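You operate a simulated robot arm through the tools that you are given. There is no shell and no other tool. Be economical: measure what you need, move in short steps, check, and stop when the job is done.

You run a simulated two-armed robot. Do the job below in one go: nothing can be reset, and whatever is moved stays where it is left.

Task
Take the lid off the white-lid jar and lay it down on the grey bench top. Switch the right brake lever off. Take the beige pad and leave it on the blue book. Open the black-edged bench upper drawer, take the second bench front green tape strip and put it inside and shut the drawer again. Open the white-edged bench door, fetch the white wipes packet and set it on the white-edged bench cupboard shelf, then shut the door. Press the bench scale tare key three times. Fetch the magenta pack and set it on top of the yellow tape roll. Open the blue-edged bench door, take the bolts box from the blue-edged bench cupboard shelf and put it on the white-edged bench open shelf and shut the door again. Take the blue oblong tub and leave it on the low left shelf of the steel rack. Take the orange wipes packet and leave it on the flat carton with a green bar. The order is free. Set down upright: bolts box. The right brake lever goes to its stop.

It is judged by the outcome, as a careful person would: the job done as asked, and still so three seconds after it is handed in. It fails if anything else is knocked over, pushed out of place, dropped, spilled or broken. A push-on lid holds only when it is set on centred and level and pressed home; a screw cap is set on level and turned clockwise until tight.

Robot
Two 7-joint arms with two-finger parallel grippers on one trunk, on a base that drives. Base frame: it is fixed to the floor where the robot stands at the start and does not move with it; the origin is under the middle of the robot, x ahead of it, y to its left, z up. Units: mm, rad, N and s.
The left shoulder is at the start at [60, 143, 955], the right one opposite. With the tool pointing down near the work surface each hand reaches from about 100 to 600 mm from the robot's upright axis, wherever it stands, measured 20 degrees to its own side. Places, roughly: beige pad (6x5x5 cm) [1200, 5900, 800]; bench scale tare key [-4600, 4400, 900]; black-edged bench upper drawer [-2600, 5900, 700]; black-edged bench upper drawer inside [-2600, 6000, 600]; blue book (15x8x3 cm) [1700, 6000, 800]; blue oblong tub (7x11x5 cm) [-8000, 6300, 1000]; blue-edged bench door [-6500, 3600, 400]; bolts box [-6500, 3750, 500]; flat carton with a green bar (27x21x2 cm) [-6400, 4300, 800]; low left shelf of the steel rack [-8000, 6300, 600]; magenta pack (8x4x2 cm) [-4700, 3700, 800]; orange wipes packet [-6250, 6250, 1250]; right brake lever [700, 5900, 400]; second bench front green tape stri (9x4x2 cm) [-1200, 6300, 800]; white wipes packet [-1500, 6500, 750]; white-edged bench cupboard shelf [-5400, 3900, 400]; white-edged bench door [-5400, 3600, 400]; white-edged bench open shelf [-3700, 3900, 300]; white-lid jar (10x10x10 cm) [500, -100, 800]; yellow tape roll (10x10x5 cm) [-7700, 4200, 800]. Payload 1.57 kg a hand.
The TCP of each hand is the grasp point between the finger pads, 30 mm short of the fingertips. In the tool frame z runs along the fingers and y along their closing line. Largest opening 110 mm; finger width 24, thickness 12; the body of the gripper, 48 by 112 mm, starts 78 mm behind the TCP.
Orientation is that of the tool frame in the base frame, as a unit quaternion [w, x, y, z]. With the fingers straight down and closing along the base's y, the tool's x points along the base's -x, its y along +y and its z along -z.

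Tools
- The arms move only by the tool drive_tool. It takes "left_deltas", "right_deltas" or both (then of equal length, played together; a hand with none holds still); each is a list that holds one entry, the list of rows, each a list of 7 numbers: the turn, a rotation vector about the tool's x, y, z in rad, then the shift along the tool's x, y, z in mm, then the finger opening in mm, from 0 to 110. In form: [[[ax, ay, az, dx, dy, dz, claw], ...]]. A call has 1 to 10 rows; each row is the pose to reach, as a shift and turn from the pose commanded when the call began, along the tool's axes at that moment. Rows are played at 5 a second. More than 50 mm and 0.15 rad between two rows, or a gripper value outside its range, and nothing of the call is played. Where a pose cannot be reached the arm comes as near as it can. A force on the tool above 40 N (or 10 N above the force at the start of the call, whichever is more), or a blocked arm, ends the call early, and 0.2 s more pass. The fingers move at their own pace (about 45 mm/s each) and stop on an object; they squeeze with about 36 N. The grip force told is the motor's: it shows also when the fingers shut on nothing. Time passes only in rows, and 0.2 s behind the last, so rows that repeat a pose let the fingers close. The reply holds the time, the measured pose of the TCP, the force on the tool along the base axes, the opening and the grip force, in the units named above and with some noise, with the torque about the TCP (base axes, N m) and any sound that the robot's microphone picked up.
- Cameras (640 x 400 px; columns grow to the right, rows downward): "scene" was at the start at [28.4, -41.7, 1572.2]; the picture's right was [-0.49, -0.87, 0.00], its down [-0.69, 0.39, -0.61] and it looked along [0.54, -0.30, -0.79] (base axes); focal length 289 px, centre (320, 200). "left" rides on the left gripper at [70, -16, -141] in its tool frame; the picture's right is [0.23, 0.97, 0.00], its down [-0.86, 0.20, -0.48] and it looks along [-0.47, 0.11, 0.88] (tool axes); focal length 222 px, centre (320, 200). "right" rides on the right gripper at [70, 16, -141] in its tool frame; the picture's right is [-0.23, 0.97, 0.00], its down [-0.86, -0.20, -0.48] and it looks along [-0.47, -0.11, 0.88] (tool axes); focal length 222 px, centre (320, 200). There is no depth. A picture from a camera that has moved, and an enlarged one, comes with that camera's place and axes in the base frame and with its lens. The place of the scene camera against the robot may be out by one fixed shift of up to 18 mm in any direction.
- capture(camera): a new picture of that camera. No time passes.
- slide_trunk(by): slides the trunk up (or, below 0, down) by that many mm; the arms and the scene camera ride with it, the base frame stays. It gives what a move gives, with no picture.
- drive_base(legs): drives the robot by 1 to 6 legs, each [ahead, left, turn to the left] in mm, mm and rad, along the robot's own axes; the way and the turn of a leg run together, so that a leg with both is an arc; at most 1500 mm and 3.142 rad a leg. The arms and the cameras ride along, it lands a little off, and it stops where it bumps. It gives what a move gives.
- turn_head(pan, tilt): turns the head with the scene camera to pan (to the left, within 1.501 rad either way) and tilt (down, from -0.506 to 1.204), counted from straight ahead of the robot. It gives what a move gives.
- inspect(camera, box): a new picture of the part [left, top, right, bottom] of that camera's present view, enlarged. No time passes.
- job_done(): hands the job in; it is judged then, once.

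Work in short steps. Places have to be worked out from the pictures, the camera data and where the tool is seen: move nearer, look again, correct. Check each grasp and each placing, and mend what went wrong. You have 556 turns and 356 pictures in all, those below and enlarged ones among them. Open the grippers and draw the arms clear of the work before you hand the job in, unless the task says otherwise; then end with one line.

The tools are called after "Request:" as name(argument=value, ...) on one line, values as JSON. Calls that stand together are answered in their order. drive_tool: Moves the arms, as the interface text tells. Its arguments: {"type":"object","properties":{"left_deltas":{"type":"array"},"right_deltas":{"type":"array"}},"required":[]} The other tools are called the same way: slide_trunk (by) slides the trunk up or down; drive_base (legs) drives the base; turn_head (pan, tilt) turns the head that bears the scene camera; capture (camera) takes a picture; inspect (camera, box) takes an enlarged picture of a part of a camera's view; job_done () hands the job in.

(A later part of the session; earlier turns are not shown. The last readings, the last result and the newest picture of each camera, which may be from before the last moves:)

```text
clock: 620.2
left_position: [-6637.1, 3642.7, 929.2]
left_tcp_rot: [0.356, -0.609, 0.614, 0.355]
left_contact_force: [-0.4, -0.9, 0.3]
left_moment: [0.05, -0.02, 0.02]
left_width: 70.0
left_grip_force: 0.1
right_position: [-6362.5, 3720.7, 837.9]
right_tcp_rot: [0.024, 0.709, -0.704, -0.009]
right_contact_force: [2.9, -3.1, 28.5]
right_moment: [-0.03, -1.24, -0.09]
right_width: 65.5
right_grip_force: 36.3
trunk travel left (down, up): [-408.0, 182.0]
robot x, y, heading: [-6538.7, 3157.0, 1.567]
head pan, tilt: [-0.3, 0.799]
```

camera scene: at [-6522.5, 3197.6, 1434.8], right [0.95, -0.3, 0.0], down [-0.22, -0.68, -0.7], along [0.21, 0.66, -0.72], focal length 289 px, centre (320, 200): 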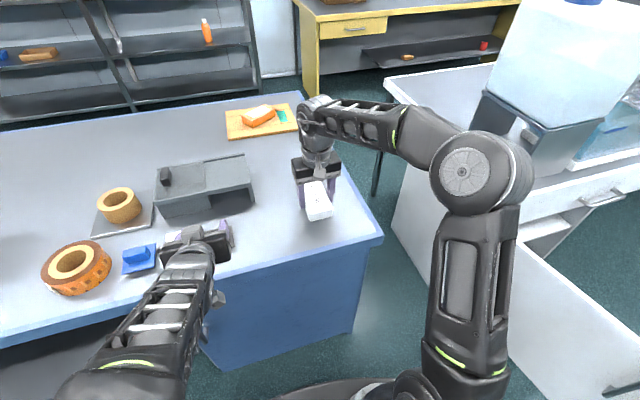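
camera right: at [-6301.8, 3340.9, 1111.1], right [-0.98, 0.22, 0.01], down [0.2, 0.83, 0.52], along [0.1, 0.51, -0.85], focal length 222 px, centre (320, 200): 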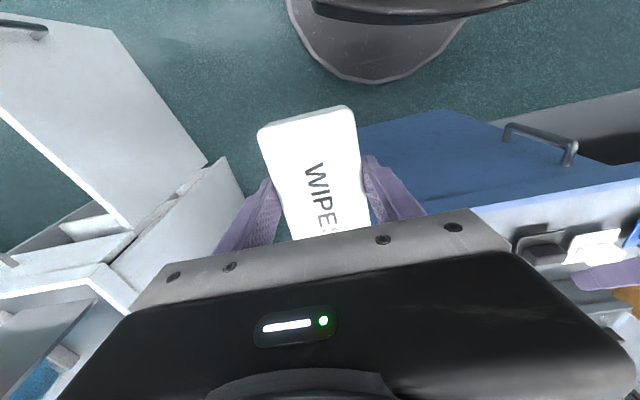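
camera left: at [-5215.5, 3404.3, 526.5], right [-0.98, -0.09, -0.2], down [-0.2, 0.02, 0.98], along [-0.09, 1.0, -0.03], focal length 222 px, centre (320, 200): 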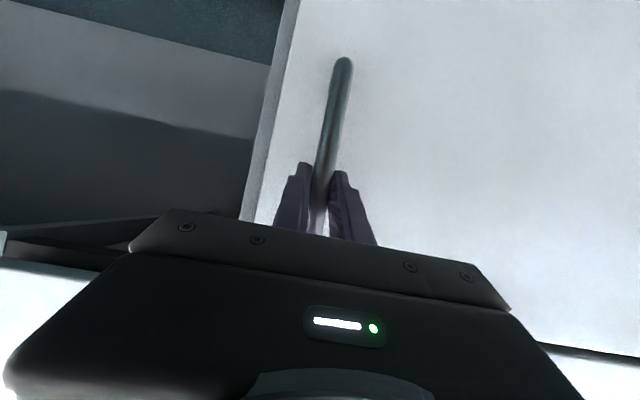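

Down (28 N). Easing, releasing, lifting away.

Request:
drive_tool(right_deltas=[[[0, 0, 0, 0, 0, -3, 40], [0, 0, 0, 0, 0, -3, 80], [0, 0, 0, 0, 0, -3, 100], [0, 0, 0, 0, 0, -3, 100], [0, 0, 0, 0, 0, -45, 100], [0, 0, 0, 0, 0, -90, 100], [0, 0, 0, 30, -10, -120, 100], [0, 0, 0, 70, -30, -140, 100], [0, 0, 0, 110, -50, -155, 100]]])

Request:
capture(camera="scene")

Request:
capture(camera="right")

```text
clock: 622.2
left_position: [-6636.6, 3643.8, 929.2]
left_tcp_rot: [0.355, -0.609, 0.615, 0.354]
left_contact_force: [0.5, -0.3, 0.3]
left_moment: [-0.01, -0.01, 0.04]
left_width: 69.9
left_grip_force: 0.0
right_position: [-6307.3, 3612.4, 979.8]
right_tcp_rot: [0.025, 0.71, -0.704, -0.008]
right_contact_force: [-0.5, 0.0, -1.1]
right_moment: [-0.01, 0.03, 0.03]
right_width: 100.0
right_grip_force: 0.1
right hand out of reach, approached as far as the arm can: row 8, 9
trunk travel left (down, up): [-408.0, 182.0]
robot x, y, heading: [-6538.4, 3158.2, 1.569]
head pan, tilt: [-0.3, 0.799]
```

```text
120 pictures are left
camera scene: at [-6522.5, 3196.6, 1434.8], right [0.95, -0.3, 0.0], down [-0.22, -0.68, -0.7], along [0.21, 0.66, -0.72], focal length 289 px, centre (320, 200)
```

scene: 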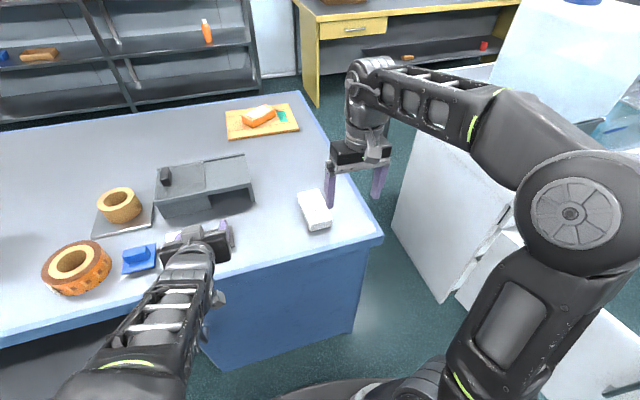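

```text
119 pictures are left
camera right: at [-6316.6, 3546.4, 1123.0], right [-0.97, 0.22, 0.04], down [0.21, 0.87, 0.45], along [0.06, 0.45, -0.89], focal length 222 px, centre (320, 200)
```

right: 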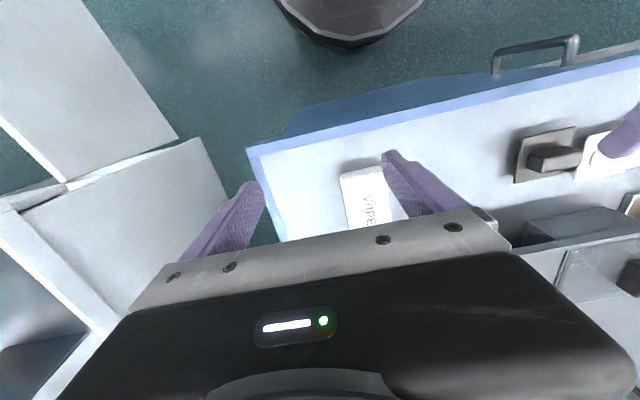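

The packet lies with its long side toward me, centre ≈(-6373, 3714). Retracting the right hand and shifting so the left hand faces the packet's near end.

Request:
drive_tool(right_deltas=[[[0, 0, 0, 40, 0, 0, 60], [0, 0, 0, 80, 0, 0, 60], [0, 0, 0, 120, 0, 0, 60], [0, 0, 0, 160, 0, 0, 60]]])

Request:
drive_base(legs=[[-60, 0, 0], [0, -262, 0]])

Request:
drive_tool(left_deltas=[[[0, 0, 0, 30, 0, 17, 95], [0, 0, 0, 60, 0, 35, 95], [0, 0, 0, 84, 0, 49, 95]]])

Request:
capture(camera="left")

Request:
capture(camera="scene")

```text
clock: 623.2
left_position: [-6636.6, 3643.4, 927.8]
left_tcp_rot: [0.356, -0.608, 0.614, 0.355]
left_contact_force: [0.0, -0.2, -0.2]
left_moment: [-0.01, -0.02, -0.03]
left_width: 70.1
left_grip_force: 0.0
right_position: [-6305.7, 3458.1, 971.4]
right_tcp_rot: [0.024, 0.71, -0.704, -0.007]
right_contact_force: [-0.1, -0.5, -0.2]
right_moment: [0.01, -0.01, -0.02]
right_width: 59.8
right_grip_force: 0.2
right hand out of reach, approached as far as the arm can: row 4
trunk travel left (down, up): [-408.0, 182.0]
robot x, y, heading: [-6538.3, 3154.5, 1.568]
head pan, tilt: [-0.3, 0.799]
```

```text
clock: 625.6
left_position: [-6378.8, 3581.1, 927.6]
left_tcp_rot: [-0.353, 0.612, -0.611, -0.356]
left_contact_force: [0.2, 0.8, -0.8]
left_moment: [0.01, -0.01, 0.03]
left_width: 70.0
left_grip_force: 0.1
right_position: [-6045.2, 3398.8, 971.8]
right_tcp_rot: [0.024, 0.713, -0.701, -0.007]
right_contact_force: [0.4, 0.4, 0.2]
right_moment: [0.0, 0.0, 0.0]
right_width: 60.0
right_grip_force: 0.1
trunk travel left (down, up): [-408.0, 182.0]
robot x, y, heading: [-6281.3, 3095.5, 1.571]
head pan, tilt: [-0.3, 0.799]
```

```text
clock: 626.4
left_position: [-6372.4, 3598.2, 831.5]
left_tcp_rot: [-0.353, 0.613, -0.611, -0.356]
left_contact_force: [-0.4, -0.5, 0.0]
left_moment: [0.01, -0.02, 0.03]
left_width: 95.0
left_grip_force: 0.0
left hand out of reach, approached as far as the arm can: row 1, 2, 3
right_position: [-6045.4, 3400.9, 970.1]
right_tcp_rot: [0.025, 0.713, -0.701, -0.008]
right_contact_force: [0.3, 0.2, 0.5]
right_moment: [-0.01, 0.01, 0.0]
right_width: 60.0
right_grip_force: 0.0
trunk travel left (down, up): [-408.0, 182.0]
robot x, y, heading: [-6278.1, 3093.0, 1.57]
head pan, tilt: [-0.3, 0.799]
```

```text
118 pictures are left
camera left: at [-6356.3, 3439.3, 839.9], right [-0.97, -0.12, -0.2], down [-0.2, 0.01, 0.98], along [-0.11, 0.99, -0.03], focal length 222 px, centre (320, 200)
```

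left: 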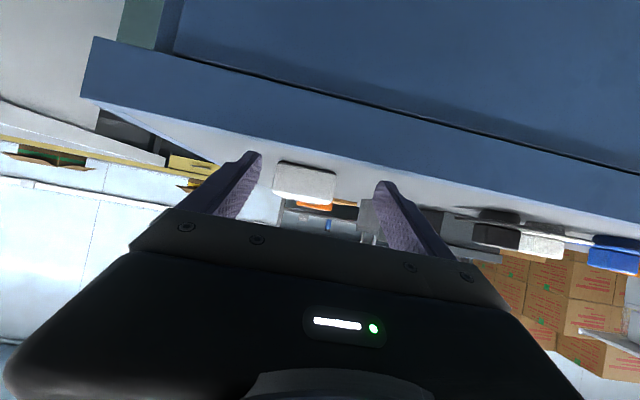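

```text
117 pictures are left
camera scene: at [-6260.8, 3136.9, 1434.8], right [0.96, -0.29, 0.0], down [-0.21, -0.69, -0.7], along [0.2, 0.67, -0.72], focal length 289 px, centre (320, 200)
```

scene: 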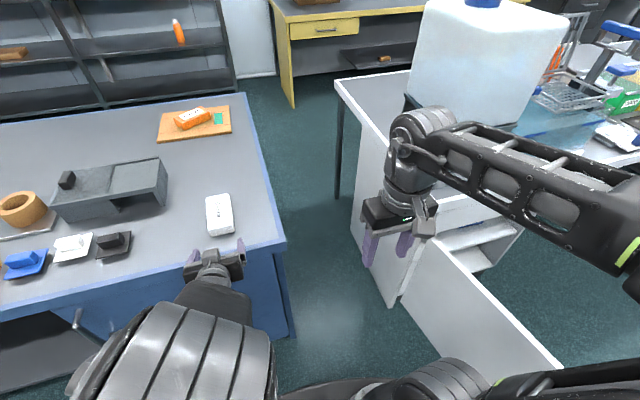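

Shifting 10 mm right, raising 4 mm, and advancing over the packet, then closing.

Request:
drive_tool(left_deltas=[[[0, 0, 0, -6, -10, 5, 95], [0, 0, 0, -26, -10, 38, 95], [0, 0, 0, -47, -10, 73, 95], [0, 0, 0, -47, -10, 73, 95]]])

Request:
capture(camera="left")

Request:
inspect(camera="scene", box=[160, 160, 300, 290])

```text
clock: 627.4
left_position: [-6365.0, 3684.8, 833.6]
left_tcp_rot: [0.354, -0.611, 0.612, 0.356]
left_contact_force: [-0.2, 0.7, 0.0]
left_moment: [0.01, 0.0, 0.0]
left_width: 94.9
left_grip_force: 0.1
right_position: [-6046.4, 3400.8, 971.8]
right_tcp_rot: [0.023, 0.713, -0.701, -0.007]
right_contact_force: [-0.7, -0.2, -0.1]
right_moment: [0.0, -0.02, 0.01]
right_width: 59.8
right_grip_force: 0.0
trunk travel left (down, up): [-408.0, 182.0]
robot x, y, heading: [-6277.1, 3095.2, 1.573]
head pan, tilt: [-0.3, 0.799]
```

```text
116 pictures are left
camera left: at [-6348.2, 3526.7, 843.4], right [-0.97, -0.11, -0.19], down [-0.2, 0.01, 0.98], along [-0.11, 0.99, -0.03], focal length 222 px, centre (320, 200)
```

left: 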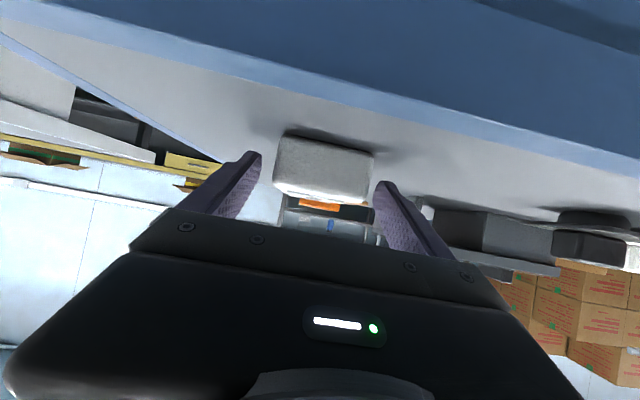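

```text
3.08 times, centred on (230, 225) of scene
camera zoom: at [-6260.9, 3136.5, 1434.8], right [0.96, -0.29, 0.0], down [-0.21, -0.69, -0.7], along [0.2, 0.67, -0.72], focal length 890 px, centre (597, 123)
```

zoom: 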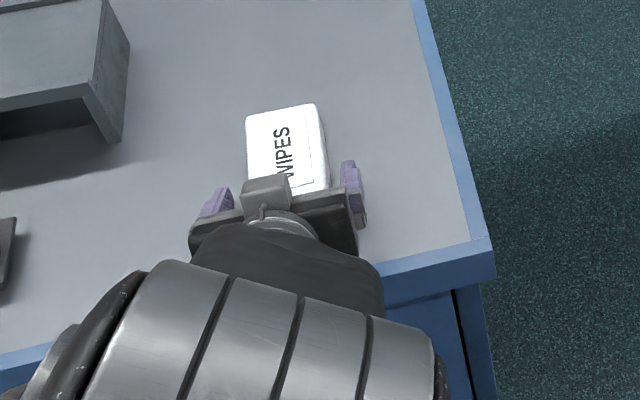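

Centred; the near end is at y≈3670, so going 25 mm further in before closing.

Request:
drive_tool(left_deltas=[[[0, 0, 0, -12.5, 1, 21.6, 95], [0, 0, 0, -12.5, 1, 21.6, 70], [0, 0, 0, -12.5, 1, 21.6, 50], [0, 0, 0, -12.5, 1, 21.6, 40], [0, 0, 0, -12.5, 1, 21.6, 40], [0, 0, 0, -12.5, 1, 21.6, 40]]])

Request:
drive_tool(left_deltas=[[[0, 0, 0, -9, 0, -5, 40], [0, 0, 0, -26, 0, -15, 40], [0, 0, 0, -60, 0, -35, 40], [0, 0, 0, -86, 0, -50, 40]]])

Request:
capture(camera="left")

Request:
capture(camera="scene")

```text
clock: 628.8
left_position: [-6365.0, 3709.8, 834.6]
left_tcp_rot: [-0.354, 0.612, -0.611, -0.356]
left_contact_force: [0.2, -0.1, 0.3]
left_moment: [0.06, -0.05, -0.03]
left_width: 65.2
left_grip_force: 36.4
right_position: [-6045.4, 3399.7, 971.8]
right_tcp_rot: [0.025, 0.713, -0.701, -0.007]
right_contact_force: [-0.6, -0.1, 0.0]
right_moment: [-0.01, 0.03, 0.01]
right_width: 59.8
right_grip_force: 0.0
trunk travel left (down, up): [-408.0, 182.0]
robot x, y, heading: [-6274.6, 3091.1, 1.571]
head pan, tilt: [-0.3, 0.799]
```

```text
clock: 629.8
left_position: [-6365.2, 3707.0, 935.5]
left_tcp_rot: [-0.353, 0.612, -0.611, -0.356]
left_contact_force: [0.0, -0.8, -0.6]
left_moment: [0.01, -0.03, -0.03]
left_width: 65.5
left_grip_force: 36.2
right_position: [-6046.0, 3400.4, 970.9]
right_tcp_rot: [0.025, 0.713, -0.701, -0.007]
right_contact_force: [0.8, -0.5, 0.6]
right_moment: [0.0, 0.0, 0.0]
right_width: 60.2
right_grip_force: 0.1
trunk travel left (down, up): [-408.0, 182.0]
robot x, y, heading: [-6278.3, 3099.5, 1.572]
head pan, tilt: [-0.3, 0.799]
```

```text
114 pictures are left
camera left: at [-6348.4, 3548.9, 945.2], right [-0.97, -0.11, -0.19], down [-0.2, 0.01, 0.98], along [-0.11, 0.99, -0.03], focal length 222 px, centre (320, 200)
```

left: 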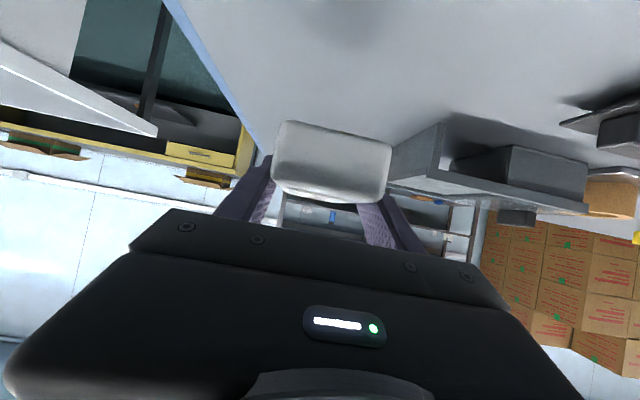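

```text
113 pictures are left
camera scene: at [-6261.0, 3136.4, 1434.7], right [0.96, -0.29, 0.0], down [-0.21, -0.69, -0.7], along [0.2, 0.67, -0.72], focal length 289 px, centre (320, 200)
```

scene: 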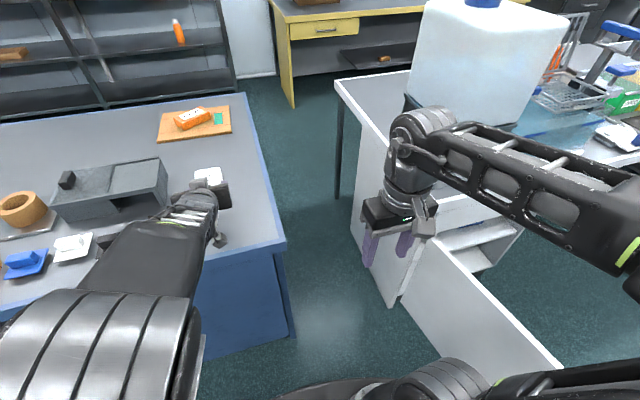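

White packet is held from its end. For insertion I'll stand to the right with heading ~120° (hand still pointing north) so the elbow clears the open door. Driving around the door's end.

Request:
drive_base(legs=[[-830, 0, 0], [0, -1150, 0]])

Request:
slide_trunk(by=-400)

Request:
turn_head(pan=0.2, tilt=0.35)

Request:
capture(camera="scene")

```text
clock: 639.6
left_position: [-5221.0, 2879.8, 935.1]
left_tcp_rot: [0.354, -0.611, 0.613, 0.355]
left_contact_force: [-0.2, -0.2, -0.5]
left_moment: [-0.02, -0.01, -0.06]
left_width: 65.3
left_grip_force: 35.9
right_position: [-4902.8, 2571.3, 971.4]
right_tcp_rot: [0.023, 0.711, -0.703, -0.007]
right_contact_force: [0.9, -1.0, -0.3]
right_moment: [-0.01, 0.02, 0.0]
right_width: 60.0
right_grip_force: 0.0
trunk travel left (down, up): [-408.0, 182.0]
robot x, y, heading: [-5140.2, 2265.6, 1.566]
head pan, tilt: [-0.3, 0.799]
```

```text
clock: 643.5
left_position: [-5221.7, 2879.9, 534.3]
left_tcp_rot: [0.355, -0.61, 0.613, 0.355]
left_contact_force: [0.6, 0.4, -0.6]
left_moment: [-0.02, -0.02, 0.03]
left_width: 65.3
left_grip_force: 36.1
right_position: [-4904.8, 2572.4, 571.0]
right_tcp_rot: [0.025, 0.711, -0.702, -0.007]
right_contact_force: [-0.1, 0.3, -0.1]
right_moment: [0.01, 0.01, -0.02]
right_width: 59.9
right_grip_force: 0.0
trunk travel left (down, up): [-8.0, 582.0]
robot x, y, heading: [-5135.4, 2267.0, 1.562]
head pan, tilt: [-0.3, 0.799]
```

```text
clock: 644.4
left_position: [-5220.9, 2881.1, 536.4]
left_tcp_rot: [0.354, -0.61, 0.613, 0.354]
left_contact_force: [0.6, 0.6, -0.7]
left_moment: [-0.01, 0.0, -0.01]
left_width: 65.8
left_grip_force: 35.9
right_position: [-4903.8, 2572.5, 570.6]
right_tcp_rot: [0.024, 0.711, -0.702, -0.007]
right_contact_force: [0.0, 0.4, 0.1]
right_moment: [0.02, 0.0, 0.02]
right_width: 59.9
right_grip_force: 0.0
trunk travel left (down, up): [-8.0, 582.0]
robot x, y, heading: [-5137.6, 2265.9, 1.569]
head pan, tilt: [0.201, 0.351]
```

```text
112 pictures are left
camera scene: at [-5162.1, 2323.1, 1074.3], right [0.98, 0.2, 0.0], down [0.07, -0.34, -0.94], along [-0.18, 0.92, -0.34], focal length 289 px, centre (320, 200)
```

scene: 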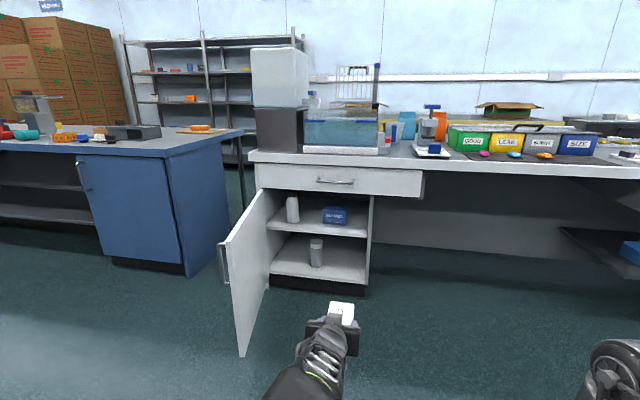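

Good view into the cupboard. Zooming to measure the shelf.

Request:
inspect(camera="scene", box=[240, 170, 400, 300])

```text
3.08 times, centred on (320, 235) of scene
camera zoom: at [-5162.1, 2323.1, 1074.3], right [0.98, 0.2, 0.0], down [0.07, -0.34, -0.94], along [-0.18, 0.92, -0.34], focal length 890 px, centre (320, 92)
```

zoom: 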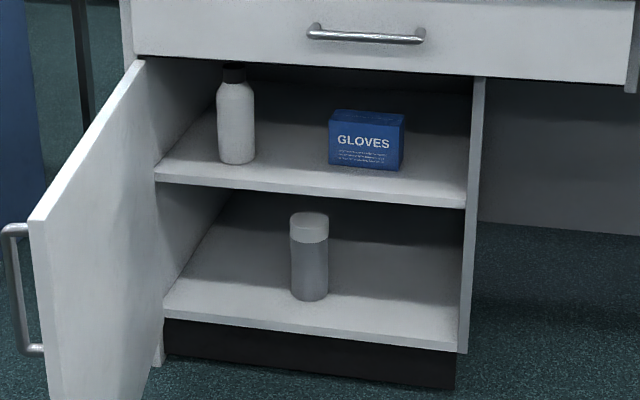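

Shelf top ≈430; the gap between bottle and gloves is ~124 mm, centred at x≈-5481, and only the packet needs to enter it. Turning the base to ~120° and counter-turning the hand.

Request:
drive_base(legs=[[0, 0, 0.525], [250, 0, 0]])

Request:
drive_tool(left_deltas=[[[0.115, 0, 0.066, 0, 0, 0, 40], [0.23, 0, 0.133, 0, 0, 0, 40], [0.345, 0, 0.2, 0, 0, 0, 40], [0.45, 0, 0.26, 0, 0, 0, 40]]])

Request:
capture(camera="scene")

```text
clock: 647.7
left_position: [-5647.4, 2970.5, 534.8]
left_tcp_rot: [-0.249, 0.75, -0.431, -0.436]
left_contact_force: [-0.3, 0.5, 0.2]
left_moment: [-0.01, 0.0, -0.03]
left_width: 65.4
left_grip_force: 35.9
right_position: [-5218.0, 2867.9, 572.1]
right_tcp_rot: [0.026, 0.871, -0.49, 0.0]
right_contact_force: [-0.7, -0.3, -0.5]
right_moment: [-0.01, 0.01, 0.01]
right_width: 60.1
right_grip_force: 0.0
trunk travel left (down, up): [-8.0, 582.0]
robot x, y, heading: [-5265.0, 2486.3, 2.1]
head pan, tilt: [0.201, 0.351]
```

```text
clock: 648.7
left_position: [-5648.1, 2971.6, 535.6]
left_tcp_rot: [-0.352, 0.615, -0.609, -0.358]
left_contact_force: [-0.1, -1.2, -1.0]
left_moment: [-0.01, 0.01, -0.02]
left_width: 65.2
left_grip_force: 35.9
right_position: [-5218.6, 2867.3, 571.9]
right_tcp_rot: [0.026, 0.871, -0.49, -0.002]
right_contact_force: [-0.1, -0.3, -0.6]
right_moment: [-0.04, 0.0, 0.0]
right_width: 60.0
right_grip_force: 0.1
trunk travel left (down, up): [-8.0, 582.0]
robot x, y, heading: [-5263.6, 2485.3, 2.1]
head pan, tilt: [0.201, 0.351]
```

```text
110 pictures are left
camera scene: at [-5318.5, 2524.4, 1074.4], right [0.74, 0.67, 0.0], down [0.23, -0.26, -0.94], along [-0.63, 0.7, -0.34], focal length 289 px, centre (320, 200)
```

scene: 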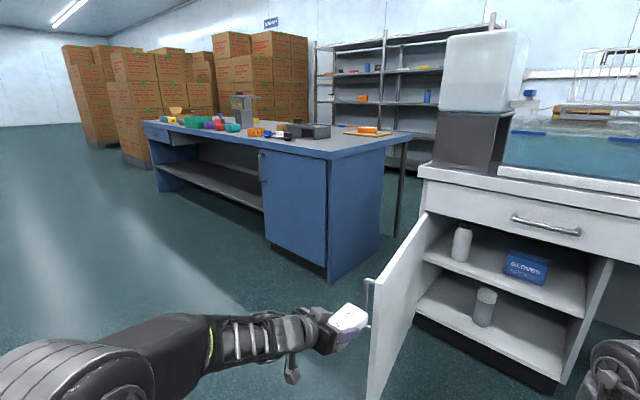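

Hand clear of the door. Pulling the hand in 114 mm and lowering it 60, then moving the base east and north toward the cupboard.

Request:
drive_tool(left_deltas=[[[0, 0, 0, 12, -14, -21, 40], [0, 0, 0, 25, -29, -42, 40], [0, 0, 0, 37, -43, -64, 40], [0, 0, 0, 49, -57, -85, 40], [0, 0, 0, 75, -57, -70, 40], [0, 0, 0, 101, -57, -55, 40]]])

Request:
drive_base(legs=[[-60, -103, 0], [480, -280, 0]])

Request:
capture(camera="scene")

Request:
capture(camera="left")

```text
clock: 650.1
left_position: [-5590.6, 2872.7, 474.4]
left_tcp_rot: [-0.351, 0.615, -0.609, -0.357]
left_contact_force: [-0.3, 0.4, -0.9]
left_moment: [0.0, 0.01, 0.0]
left_width: 65.6
left_grip_force: 36.1
right_position: [-5218.2, 2866.7, 571.0]
right_tcp_rot: [0.026, 0.871, -0.491, -0.001]
right_contact_force: [1.1, -0.7, -0.2]
right_moment: [0.02, 0.02, 0.01]
right_width: 60.1
right_grip_force: 0.0
trunk travel left (down, up): [-8.0, 582.0]
robot x, y, heading: [-5266.2, 2484.3, 2.098]
head pan, tilt: [0.201, 0.351]
```

```text
clock: 654.2
left_position: [-5467.8, 3430.6, 474.9]
left_tcp_rot: [-0.352, 0.614, -0.61, -0.357]
left_contact_force: [-0.5, 0.1, -0.2]
left_moment: [-0.05, 0.01, -0.02]
left_width: 65.3
left_grip_force: 36.0
right_position: [-5096.8, 3422.3, 571.7]
right_tcp_rot: [0.025, 0.871, -0.491, -0.001]
right_contact_force: [0.4, 0.9, -0.4]
right_moment: [0.01, 0.0, 0.03]
right_width: 59.9
right_grip_force: 0.1
trunk travel left (down, up): [-8.0, 582.0]
robot x, y, heading: [-5145.4, 3037.2, 2.1]
head pan, tilt: [0.201, 0.351]
```

```text
109 pictures are left
camera scene: at [-5197.2, 3080.0, 1074.4], right [0.75, 0.67, 0.0], down [0.23, -0.26, -0.94], along [-0.63, 0.7, -0.34], focal length 289 px, centre (320, 200)
```

scene: 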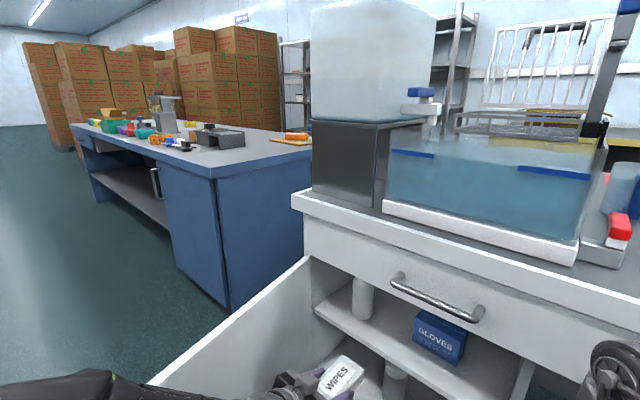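

```text
108 pictures are left
camera left: at [-5451.9, 3272.1, 484.4], right [-0.97, -0.12, -0.19], down [-0.2, 0.01, 0.98], along [-0.12, 0.99, -0.03], focal length 222 px, centre (320, 200)
```

left: 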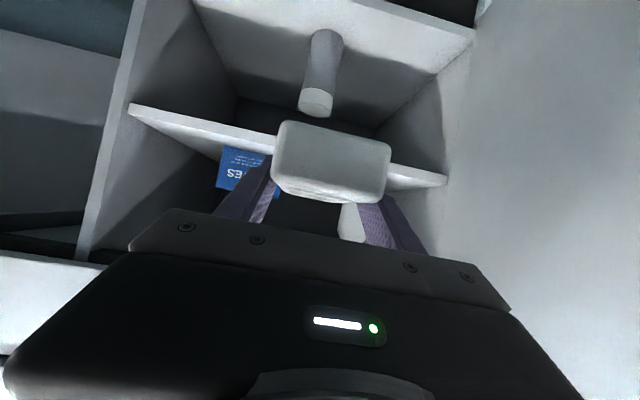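

Lateral target x=-5481. Tucking the right hand back a little so it stays clear of the bench, shifting the packet 13 mm left, and moving the base 125 mm north.

Request:
drive_tool(left_deltas=[[[0, 0, 0, 0, 6, 0, 40], [0, 0, 0, 0, 13, 0, 40], [0, 0, 0, 0, 13, 0, 40]]], right_deltas=[[[0, 0, 0, 25, 0, 0, 40], [0, 0, 0, 50, 0, 0, 20], [0, 0, 0, 75, 0, 0, 20]]])

Request:
drive_base(legs=[[108, -63, 0]])

Request:
capture(camera="left")

Request:
turn_head(pan=-0.3, tilt=0.8)

Request:
capture(camera="scene")

```text
clock: 655.0
left_position: [-5483.3, 3430.6, 474.7]
left_tcp_rot: [-0.352, 0.613, -0.611, -0.356]
left_contact_force: [0.3, -0.5, -0.8]
left_moment: [0.01, 0.03, -0.01]
left_width: 65.6
left_grip_force: 35.5
right_position: [-5062.5, 3372.6, 546.1]
right_tcp_rot: [0.025, 0.871, -0.491, 0.0]
right_contact_force: [0.0, 0.5, 0.3]
right_moment: [-0.01, 0.0, -0.02]
right_width: 20.0
right_grip_force: 0.1
right hand out of reach, approached as far as the arm can: row 1, 2, 3
trunk travel left (down, up): [-8.0, 582.0]
robot x, y, heading: [-5143.4, 3041.8, 2.099]
head pan, tilt: [0.201, 0.351]
```

```text
clock: 656.2
left_position: [-5481.4, 3556.3, 474.2]
left_tcp_rot: [-0.352, 0.613, -0.611, -0.356]
left_contact_force: [-1.0, 0.5, -0.9]
left_moment: [-0.04, 0.0, 0.0]
left_width: 65.3
left_grip_force: 36.4
right_position: [-5061.3, 3498.9, 546.7]
right_tcp_rot: [0.025, 0.87, -0.492, -0.001]
right_contact_force: [-0.4, -0.6, 0.0]
right_moment: [0.0, -0.01, 0.02]
right_width: 19.7
right_grip_force: 0.1
trunk travel left (down, up): [-8.0, 582.0]
robot x, y, heading: [-5143.5, 3171.5, 2.096]
head pan, tilt: [0.201, 0.351]
```

```text
107 pictures are left
camera left: at [-5464.4, 3398.7, 484.3], right [-0.97, -0.12, -0.19], down [-0.2, 0.01, 0.98], along [-0.12, 0.99, -0.03], focal length 222 px, centre (320, 200)
```

left: 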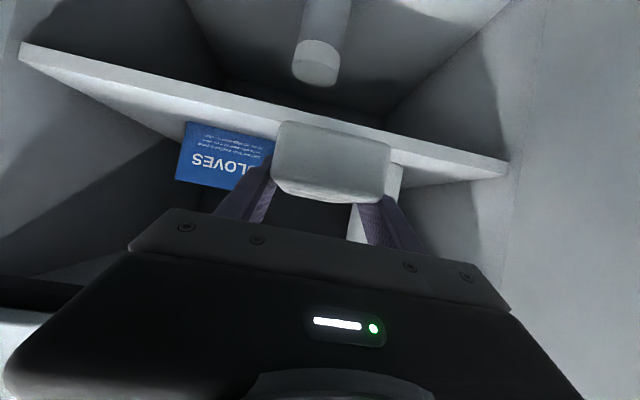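

```text
clock: 657.2
left_position: [-5482.3, 3557.1, 473.7]
left_tcp_rot: [-0.352, 0.613, -0.611, -0.356]
left_contact_force: [-0.5, 0.2, -2.0]
left_moment: [0.0, -0.02, 0.03]
left_width: 65.4
left_grip_force: 35.9
right_position: [-5061.9, 3499.3, 546.2]
right_tcp_rot: [0.025, 0.87, -0.492, -0.001]
right_contact_force: [0.7, -0.6, 0.1]
right_moment: [-0.01, -0.01, 0.02]
right_width: 19.8
right_grip_force: 0.0
trunk travel left (down, up): [-8.0, 582.0]
robot x, y, heading: [-5143.4, 3163.9, 2.097]
head pan, tilt: [-0.3, 0.799]
```

```text
106 pictures are left
camera scene: at [-5153.0, 3215.1, 1034.8], right [0.97, 0.23, 0.0], down [0.16, -0.7, -0.7], along [-0.16, 0.68, -0.72], focal length 289 px, centre (320, 200)
```

scene: 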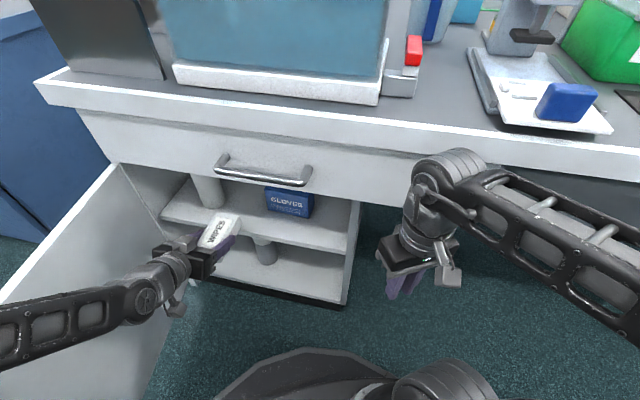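

The packet is lined up between the bottle and the gloves box. Advancing 105 mm with the arm.

Request:
drive_tool(left_deltas=[[[0, 0, 0, -17, 0, 30, 40], [0, 0, 0, -35, 0, 60, 40], [0, 0, 0, -52, 0, 91, 40]]])

Request:
inspect(camera="scene", box=[120, 130, 360, 310])

Request:
capture(camera="left")

```text
clock: 658.0
left_position: [-5481.5, 3661.9, 474.1]
left_tcp_rot: [-0.352, 0.614, -0.61, -0.357]
left_contact_force: [0.0, -0.1, -0.7]
left_moment: [-0.04, -0.02, -0.03]
left_width: 65.4
left_grip_force: 36.1
right_position: [-5061.0, 3499.3, 546.3]
right_tcp_rot: [0.025, 0.871, -0.491, -0.001]
right_contact_force: [-0.1, 0.0, -0.3]
right_moment: [0.03, -0.03, -0.02]
right_width: 19.9
right_grip_force: 0.0
trunk travel left (down, up): [-8.0, 582.0]
robot x, y, heading: [-5142.3, 3168.0, 2.097]
head pan, tilt: [-0.3, 0.799]
```

```text
2.22 times, centred on (240, 220) of scene
camera zoom: at [-5152.9, 3214.9, 1034.8], right [0.97, 0.22, 0.0], down [0.16, -0.7, -0.7], along [-0.16, 0.68, -0.72], focal length 643 px, centre (498, 156)
```

zoom: 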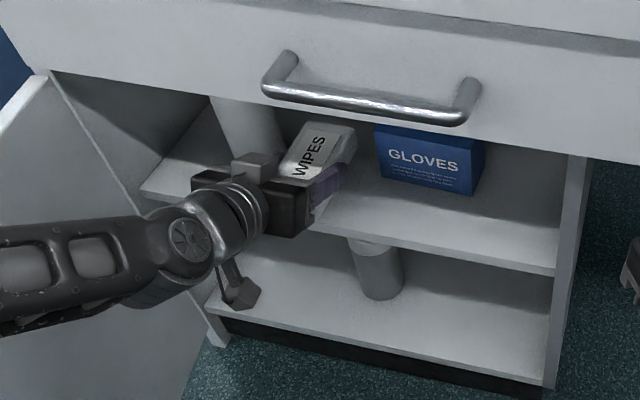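

```text
104 pictures are left
camera left: at [-5464.5, 3504.6, 484.2], right [-0.97, -0.12, -0.19], down [-0.2, 0.01, 0.98], along [-0.12, 0.99, -0.03], focal length 222 px, centre (320, 200)
```

left: 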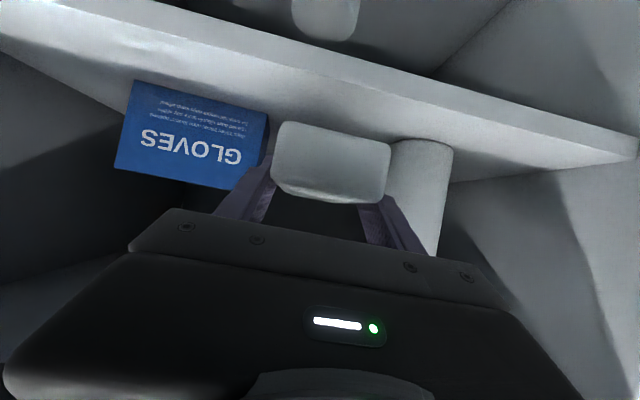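

Packet sits between them. Going 10 mm deeper and lowering to contact.

Request:
drive_tool(left_deltas=[[[0, 0, 0, -5, 0, 9, 40], [0, 0, 0, 4, 0, 14, 40], [0, 0, 0, 8, 0, 16.5, 40], [0, 0, 0, 11, 0, 18, 40], [0, 0, 0, 14, 0, 20, 40], [0, 0, 0, 17, 0, 21.5, 40]]])

```text
clock: 659.4
left_position: [-5480.6, 3671.8, 449.4]
left_tcp_rot: [-0.352, 0.613, -0.611, -0.356]
left_contact_force: [1.1, 0.0, -0.4]
left_moment: [0.0, 0.02, 0.01]
left_width: 65.6
left_grip_force: 36.6
right_position: [-5060.7, 3498.6, 547.1]
right_tcp_rot: [0.025, 0.87, -0.492, -0.001]
right_contact_force: [0.5, 0.3, -0.6]
right_moment: [-0.03, 0.02, -0.01]
right_width: 20.2
right_grip_force: 0.1
trunk travel left (down, up): [-8.0, 582.0]
robot x, y, heading: [-5143.0, 3169.9, 2.097]
head pan, tilt: [-0.3, 0.799]
```

No contact yet; continuing in 3 mm steps.

Request:
drive_tool(left_deltas=[[[0, 0, 0, 2.6, 0, 1.5, 40], [0, 0, 0, 5.2, 0, 3, 40], [0, 0, 0, 7.8, 0, 4.5, 40], [0, 0, 0, 10.4, 0, 6, 40], [0, 0, 0, 13, 0, 7.5, 40]]])

```text
clock: 660.6
left_position: [-5482.3, 3673.2, 434.5]
left_tcp_rot: [-0.352, 0.613, -0.61, -0.357]
left_contact_force: [0.7, -1.9, 3.9]
left_moment: [-0.17, -0.14, -0.04]
left_width: 65.6
left_grip_force: 35.7
right_position: [-5061.4, 3498.1, 547.3]
right_tcp_rot: [0.024, 0.87, -0.492, -0.001]
right_contact_force: [-0.3, 0.1, -1.0]
right_moment: [-0.03, 0.02, -0.01]
right_width: 20.0
right_grip_force: 0.1
trunk travel left (down, up): [-8.0, 582.0]
robot x, y, heading: [-5145.6, 3168.1, 2.1]
head pan, tilt: [-0.3, 0.799]
```

Touching (≈4 N; shelf at ~400). One mm more, then releasing and withdrawing straight out.

Request:
drive_tool(left_deltas=[[[0, 0, 0, 1, 0, 0.6, 40], [0, 0, 0, 1, 0, 0.6, 60], [0, 0, 0, 1, 0, 0.6, 78], [0, 0, 0, 0, 0, 0, 78], [0, 0, 0, 12, 0, -30, 78], [0, 0, 0, 26, 0, -66, 78], [0, 0, 0, 44, 0, -102, 78], [0, 0, 0, 62, 0, -138, 78]]])

Request:
inspect(camera="scene", box=[120, 130, 360, 310])

Request:
capture(camera="left")

```text
clock: 662.4
left_position: [-5491.6, 3537.8, 450.7]
left_tcp_rot: [-0.352, 0.613, -0.611, -0.355]
left_contact_force: [0.9, -0.1, 0.4]
left_moment: [0.02, 0.03, -0.01]
left_width: 78.1
left_grip_force: 0.0
left hand out of reach, approached as far as the arm can: row 8
right_position: [-5061.5, 3499.3, 547.3]
right_tcp_rot: [0.025, 0.87, -0.492, -0.001]
right_contact_force: [-0.8, -0.6, 0.3]
right_moment: [0.03, 0.02, 0.0]
right_width: 19.8
right_grip_force: 0.1
trunk travel left (down, up): [-8.0, 582.0]
robot x, y, heading: [-5141.9, 3168.6, 2.095]
head pan, tilt: [-0.3, 0.799]
```

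```text
2.22 times, centred on (240, 220) of scene
camera zoom: at [-5152.8, 3215.1, 1034.7], right [0.97, 0.22, 0.0], down [0.16, -0.7, -0.7], along [-0.16, 0.68, -0.72], focal length 643 px, centre (498, 156)
```

zoom: 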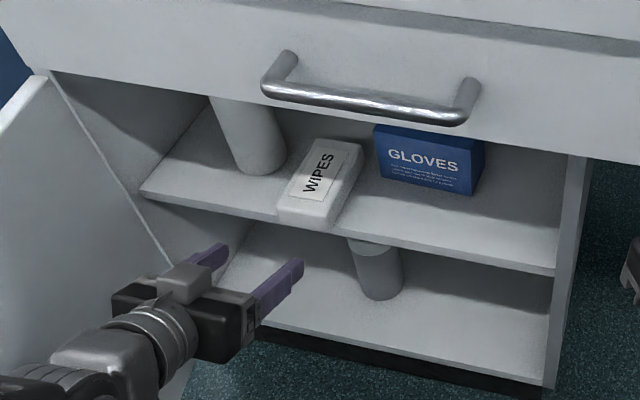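

```text
102 pictures are left
camera left: at [-5474.7, 3380.4, 460.9], right [-0.97, -0.12, -0.19], down [-0.2, 0.01, 0.98], along [-0.11, 0.99, -0.03], focal length 222 px, centre (320, 200)
```

left: 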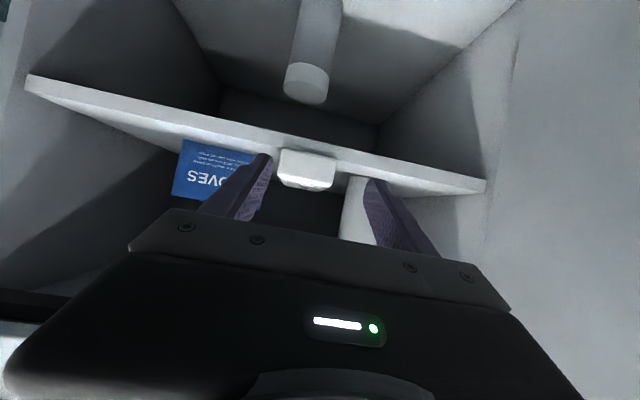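

On the shelf, but its near end is very close to the shelf's front edge. I'll nudge it ~17 mm deeper with closed fingertips so the door can't catch it.

Request:
drive_tool(left_deltas=[[[0, 0, 0, 0, -9, 0, 40], [0, 0, 0, 10, -9, 6, 0], [0, 0, 0, 10, -9, 6, 0], [0, 0, 0, -5, -9, 32, 0], [0, 0, 0, -20, -9, 58, 0], [0, 0, 0, -28, -9, 72, 0], [0, 0, 0, -33, -9, 80, 0]]])

Request:
inspect(camera="scene", box=[120, 130, 360, 310])

```text
clock: 664.0
left_position: [-5485.5, 3623.1, 438.4]
left_tcp_rot: [-0.352, 0.613, -0.611, -0.356]
left_contact_force: [0.3, -1.3, 0.5]
left_moment: [0.0, 0.02, 0.01]
left_width: 0.2
left_grip_force: 21.1
left hand out of reach, approached as far as the arm can: row 1, 2, 3
right_position: [-5062.5, 3497.9, 546.9]
right_tcp_rot: [0.025, 0.87, -0.492, -0.001]
right_contact_force: [0.8, -0.2, -0.4]
right_moment: [0.0, 0.0, 0.01]
right_width: 20.1
right_grip_force: 0.0
trunk travel left (down, up): [-8.0, 582.0]
robot x, y, heading: [-5140.6, 3163.9, 2.095]
head pan, tilt: [-0.3, 0.799]
```

```text
2.22 times, centred on (240, 220) of scene
camera zoom: at [-5152.9, 3215.0, 1034.8], right [0.97, 0.22, 0.0], down [0.16, -0.7, -0.7], along [-0.16, 0.68, -0.72], focal length 643 px, centre (498, 156)
```

zoom: 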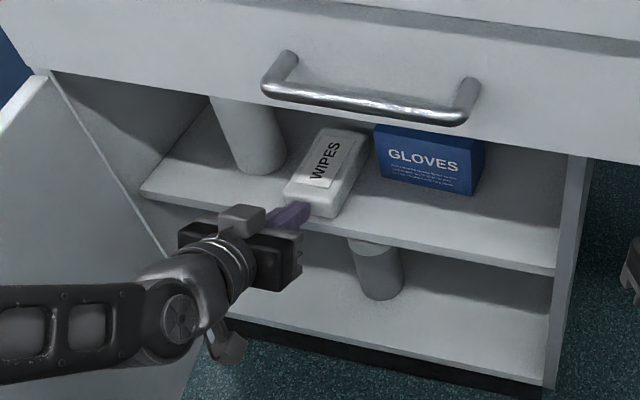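

Nudged in. Now shutting the door: retracting, then driving around the door's end to push on its handle bar from outside.

Request:
drive_tool(left_deltas=[[[0, 0, 0, 15, 0, -30, 0], [0, 0, 0, 30, 0, -56, 0], [0, 0, 0, 45, 0, -78, 0]]])

Request:
drive_base(legs=[[-485, 280, 0], [145, 251, 0]])

Request:
turn_head(pan=0.0, tilt=0.6)

Request:
capture(camera="scene")

Request:
capture(camera="left")

```text
clock: 664.8
left_position: [-5489.4, 3541.2, 437.8]
left_tcp_rot: [-0.351, 0.614, -0.611, -0.355]
left_contact_force: [0.2, 0.1, 0.3]
left_moment: [0.01, 0.0, -0.01]
left_width: 0.0
left_grip_force: 20.9
left hand out of reach, approached as far as the arm can: row 3
right_position: [-5061.5, 3497.9, 547.2]
right_tcp_rot: [0.024, 0.871, -0.492, -0.001]
right_contact_force: [-0.6, 0.4, 0.2]
right_moment: [0.0, 0.01, 0.01]
right_width: 19.7
right_grip_force: 0.1
trunk travel left (down, up): [-8.0, 582.0]
robot x, y, heading: [-5140.1, 3166.0, 2.099]
head pan, tilt: [-0.3, 0.799]
```

```text
clock: 669.6
left_position: [-5777.4, 2976.3, 437.6]
left_tcp_rot: [-0.351, 0.614, -0.61, -0.357]
left_contact_force: [0.7, -0.1, 0.0]
left_moment: [0.01, 0.01, 0.02]
left_width: 0.0
left_grip_force: 21.2
right_position: [-5349.6, 2935.9, 546.1]
right_tcp_rot: [0.025, 0.871, -0.491, -0.002]
right_contact_force: [-0.3, -0.2, -0.6]
right_moment: [0.01, -0.02, 0.0]
right_width: 19.9
right_grip_force: 0.1
trunk travel left (down, up): [-8.0, 582.0]
robot x, y, heading: [-5427.6, 2600.2, 2.097]
head pan, tilt: [-0.3, 0.799]
```

```text
clock: 670.4
left_position: [-5777.5, 2976.7, 438.5]
left_tcp_rot: [-0.351, 0.615, -0.609, -0.357]
left_contact_force: [0.5, -0.5, 1.1]
left_moment: [-0.03, -0.02, 0.01]
left_width: 0.0
left_grip_force: 21.5
right_position: [-5350.9, 2935.8, 546.9]
right_tcp_rot: [0.025, 0.871, -0.491, -0.002]
right_contact_force: [0.8, 0.7, 0.3]
right_moment: [-0.02, -0.02, 0.01]
right_width: 20.0
right_grip_force: 0.0
trunk travel left (down, up): [-8.0, 582.0]
robot x, y, heading: [-5432.2, 2602.4, 2.104]
head pan, tilt: [0.0, 0.6]
```

```text
100 pictures are left
camera scene: at [-5467.2, 2649.4, 1051.6], right [0.86, 0.5, 0.0], down [0.29, -0.49, -0.82], along [-0.42, 0.71, -0.57], focal length 289 px, centre (320, 200)
```

scene: 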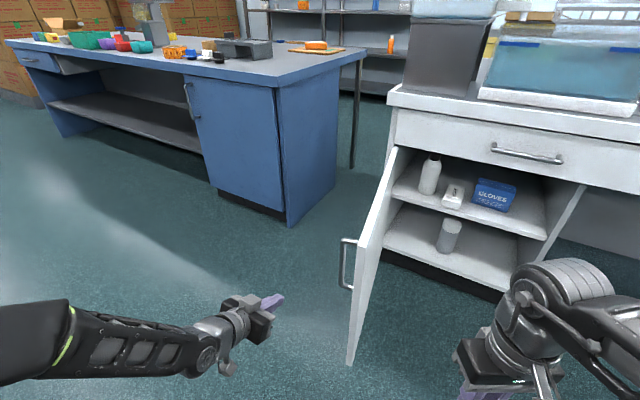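

```text
99 pictures are left
camera left: at [-5760.6, 2818.9, 447.5], right [-0.97, -0.12, -0.19], down [-0.2, 0.01, 0.98], along [-0.12, 0.99, -0.03], focal length 222 px, centre (320, 200)
```

left: 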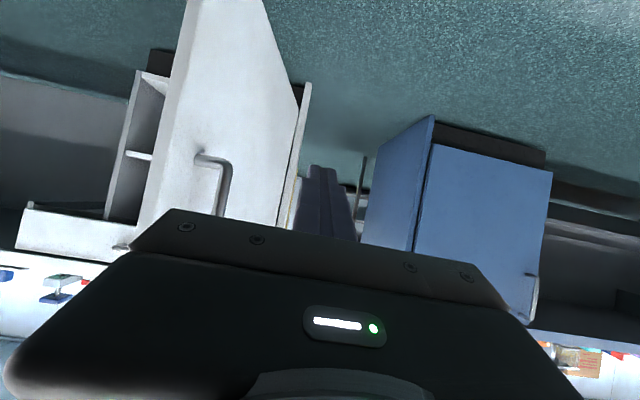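

The bar is at about (-5669, 3130), with my closed fingers west of it. Raising the hand 60 mm and going north alongside.

Request:
drive_tool(left_deltas=[[[0, 0, 0, -26, 0, -15, 0], [0, 0, 0, -52, 0, -30, 0]]])

Request:
drive_base(legs=[[123, -71, 0]])

Request:
capture(camera="left")

Request:
capture(camera="scene")

```text
clock: 671.0
left_position: [-5778.3, 2977.7, 497.1]
left_tcp_rot: [-0.351, 0.615, -0.61, -0.356]
left_contact_force: [-0.2, 0.1, 0.2]
left_moment: [0.02, -0.03, -0.01]
left_width: 0.0
left_grip_force: 20.8
right_position: [-5351.0, 2936.2, 547.9]
right_tcp_rot: [0.025, 0.871, -0.491, 0.0]
right_contact_force: [0.1, -0.7, -0.2]
right_moment: [-0.01, 0.0, 0.01]
right_width: 20.1
right_grip_force: 0.0
trunk travel left (down, up): [-8.0, 582.0]
robot x, y, heading: [-5432.7, 2605.5, 2.096]
head pan, tilt: [0.0, 0.6]
```

```text
clock: 672.3
left_position: [-5782.6, 3121.9, 497.3]
left_tcp_rot: [-0.352, 0.614, -0.61, -0.357]
left_contact_force: [0.6, -0.1, 0.7]
left_moment: [0.04, 0.0, 0.01]
left_width: 0.0
left_grip_force: 21.4
right_position: [-5353.1, 3078.4, 547.2]
right_tcp_rot: [0.024, 0.871, -0.491, -0.001]
right_contact_force: [0.3, -0.3, 0.2]
right_moment: [0.01, 0.0, 0.0]
right_width: 19.9
right_grip_force: 0.1
trunk travel left (down, up): [-8.0, 582.0]
robot x, y, heading: [-5434.4, 2747.8, 2.097]
head pan, tilt: [0.0, 0.6]
```

```text
98 pictures are left
camera left: at [-5764.0, 2963.1, 507.8], right [-0.97, -0.12, -0.19], down [-0.2, 0.01, 0.98], along [-0.12, 0.99, -0.03], focal length 222 px, centre (320, 200)
```

left: 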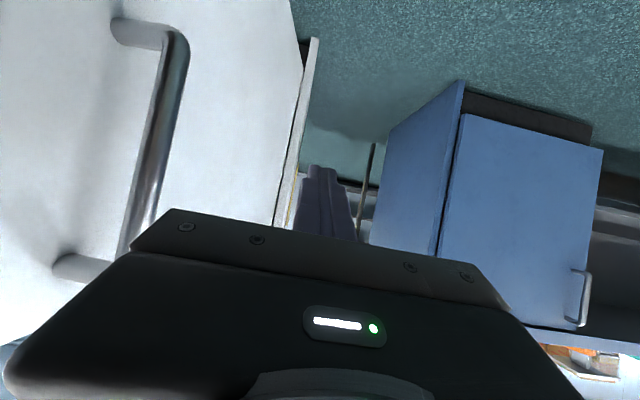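

```text
97 pictures are left
camera scene: at [-5470.1, 2793.0, 1051.6], right [0.86, 0.5, 0.0], down [0.28, -0.49, -0.83], along [-0.42, 0.71, -0.56], focal length 289 px, centre (320, 200)
```

scene: 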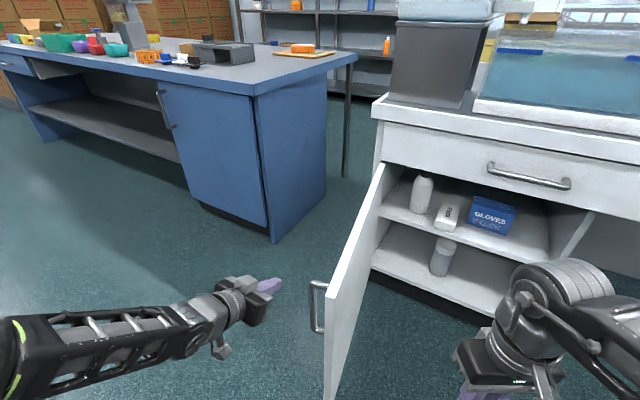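

Pushing the bar eastward with the finger's side, following the door's arc with the base: first two legs.

Request:
drive_base(legs=[[-49, -79, 0], [-51, -140, 0]])

Request:
capture(camera="scene")

```text
clock: 674.4
left_position: [-5541.2, 3145.6, 499.0]
left_tcp_rot: [-0.35, 0.615, -0.61, -0.357]
left_contact_force: [-0.4, 0.6, -0.3]
left_moment: [0.02, 0.04, 0.0]
left_width: 0.0
left_grip_force: 21.3
right_position: [-5113.7, 3104.1, 547.5]
right_tcp_rot: [0.025, 0.871, -0.49, -0.001]
right_contact_force: [-0.3, 0.0, 0.2]
right_moment: [-0.02, 0.0, -0.01]
right_width: 19.9
right_grip_force: 0.1
trunk travel left (down, up): [-8.0, 582.0]
robot x, y, heading: [-5187.4, 2769.8, 2.099]
head pan, tilt: [0.0, 0.6]
```

```text
96 pictures are left
camera scene: at [-5230.4, 2817.5, 1051.6], right [0.86, 0.51, 0.0], down [0.29, -0.49, -0.83], along [-0.42, 0.71, -0.56], focal length 289 px, centre (320, 200)
```

scene: 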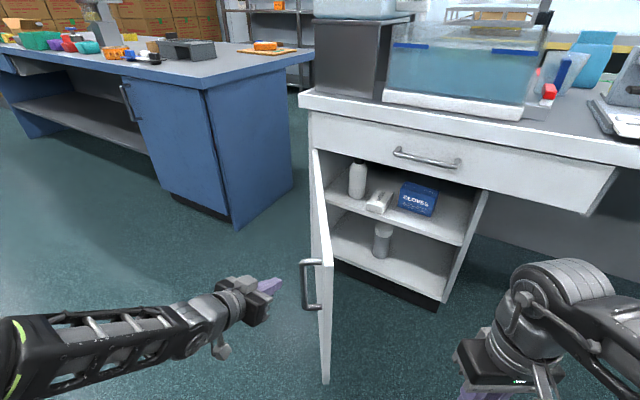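

The door is closing ahead of the finger. Continuing.

Request:
drive_base(legs=[[-10, -158, 0], [41, -152, 0]])

Request:
capture(camera="scene")

Request:
capture(camera="left")

```text
clock: 676.8
left_position: [-5292.6, 3326.7, 497.1]
left_tcp_rot: [-0.352, 0.614, -0.61, -0.356]
left_contact_force: [0.5, 0.9, -0.1]
left_moment: [0.0, 0.01, 0.03]
left_width: 0.0
left_grip_force: 21.7
right_position: [-4864.9, 3285.4, 547.2]
right_tcp_rot: [0.025, 0.871, -0.491, -0.001]
right_contact_force: [0.0, -0.6, -0.2]
right_moment: [0.0, 0.03, -0.03]
right_width: 20.1
right_grip_force: 0.1
trunk travel left (down, up): [-8.0, 582.0]
robot x, y, heading: [-4939.5, 2950.6, 2.098]
head pan, tilt: [0.0, 0.6]
```

```text
95 pictures are left
camera scene: at [-4981.1, 2999.3, 1051.6], right [0.86, 0.51, 0.0], down [0.29, -0.49, -0.83], along [-0.42, 0.71, -0.56], focal length 289 px, centre (320, 200)
```

scene: 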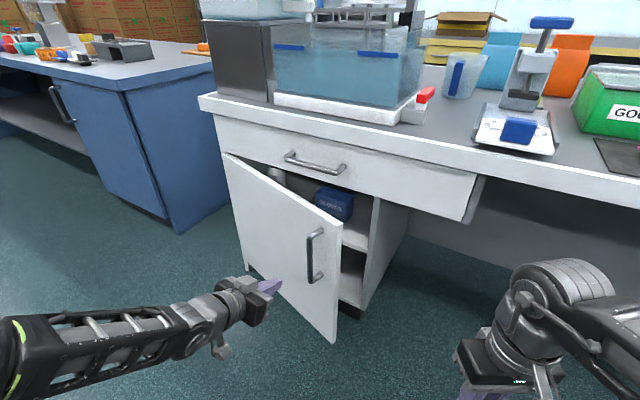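

```text
94 pictures are left
camera left: at [-5275.2, 3169.2, 507.8], right [-0.97, -0.12, -0.19], down [-0.2, 0.01, 0.98], along [-0.12, 0.99, -0.03], focal length 222 px, centre (320, 200)
```

left: 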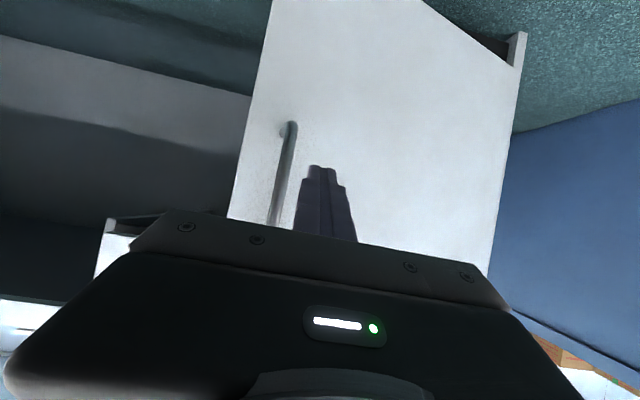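

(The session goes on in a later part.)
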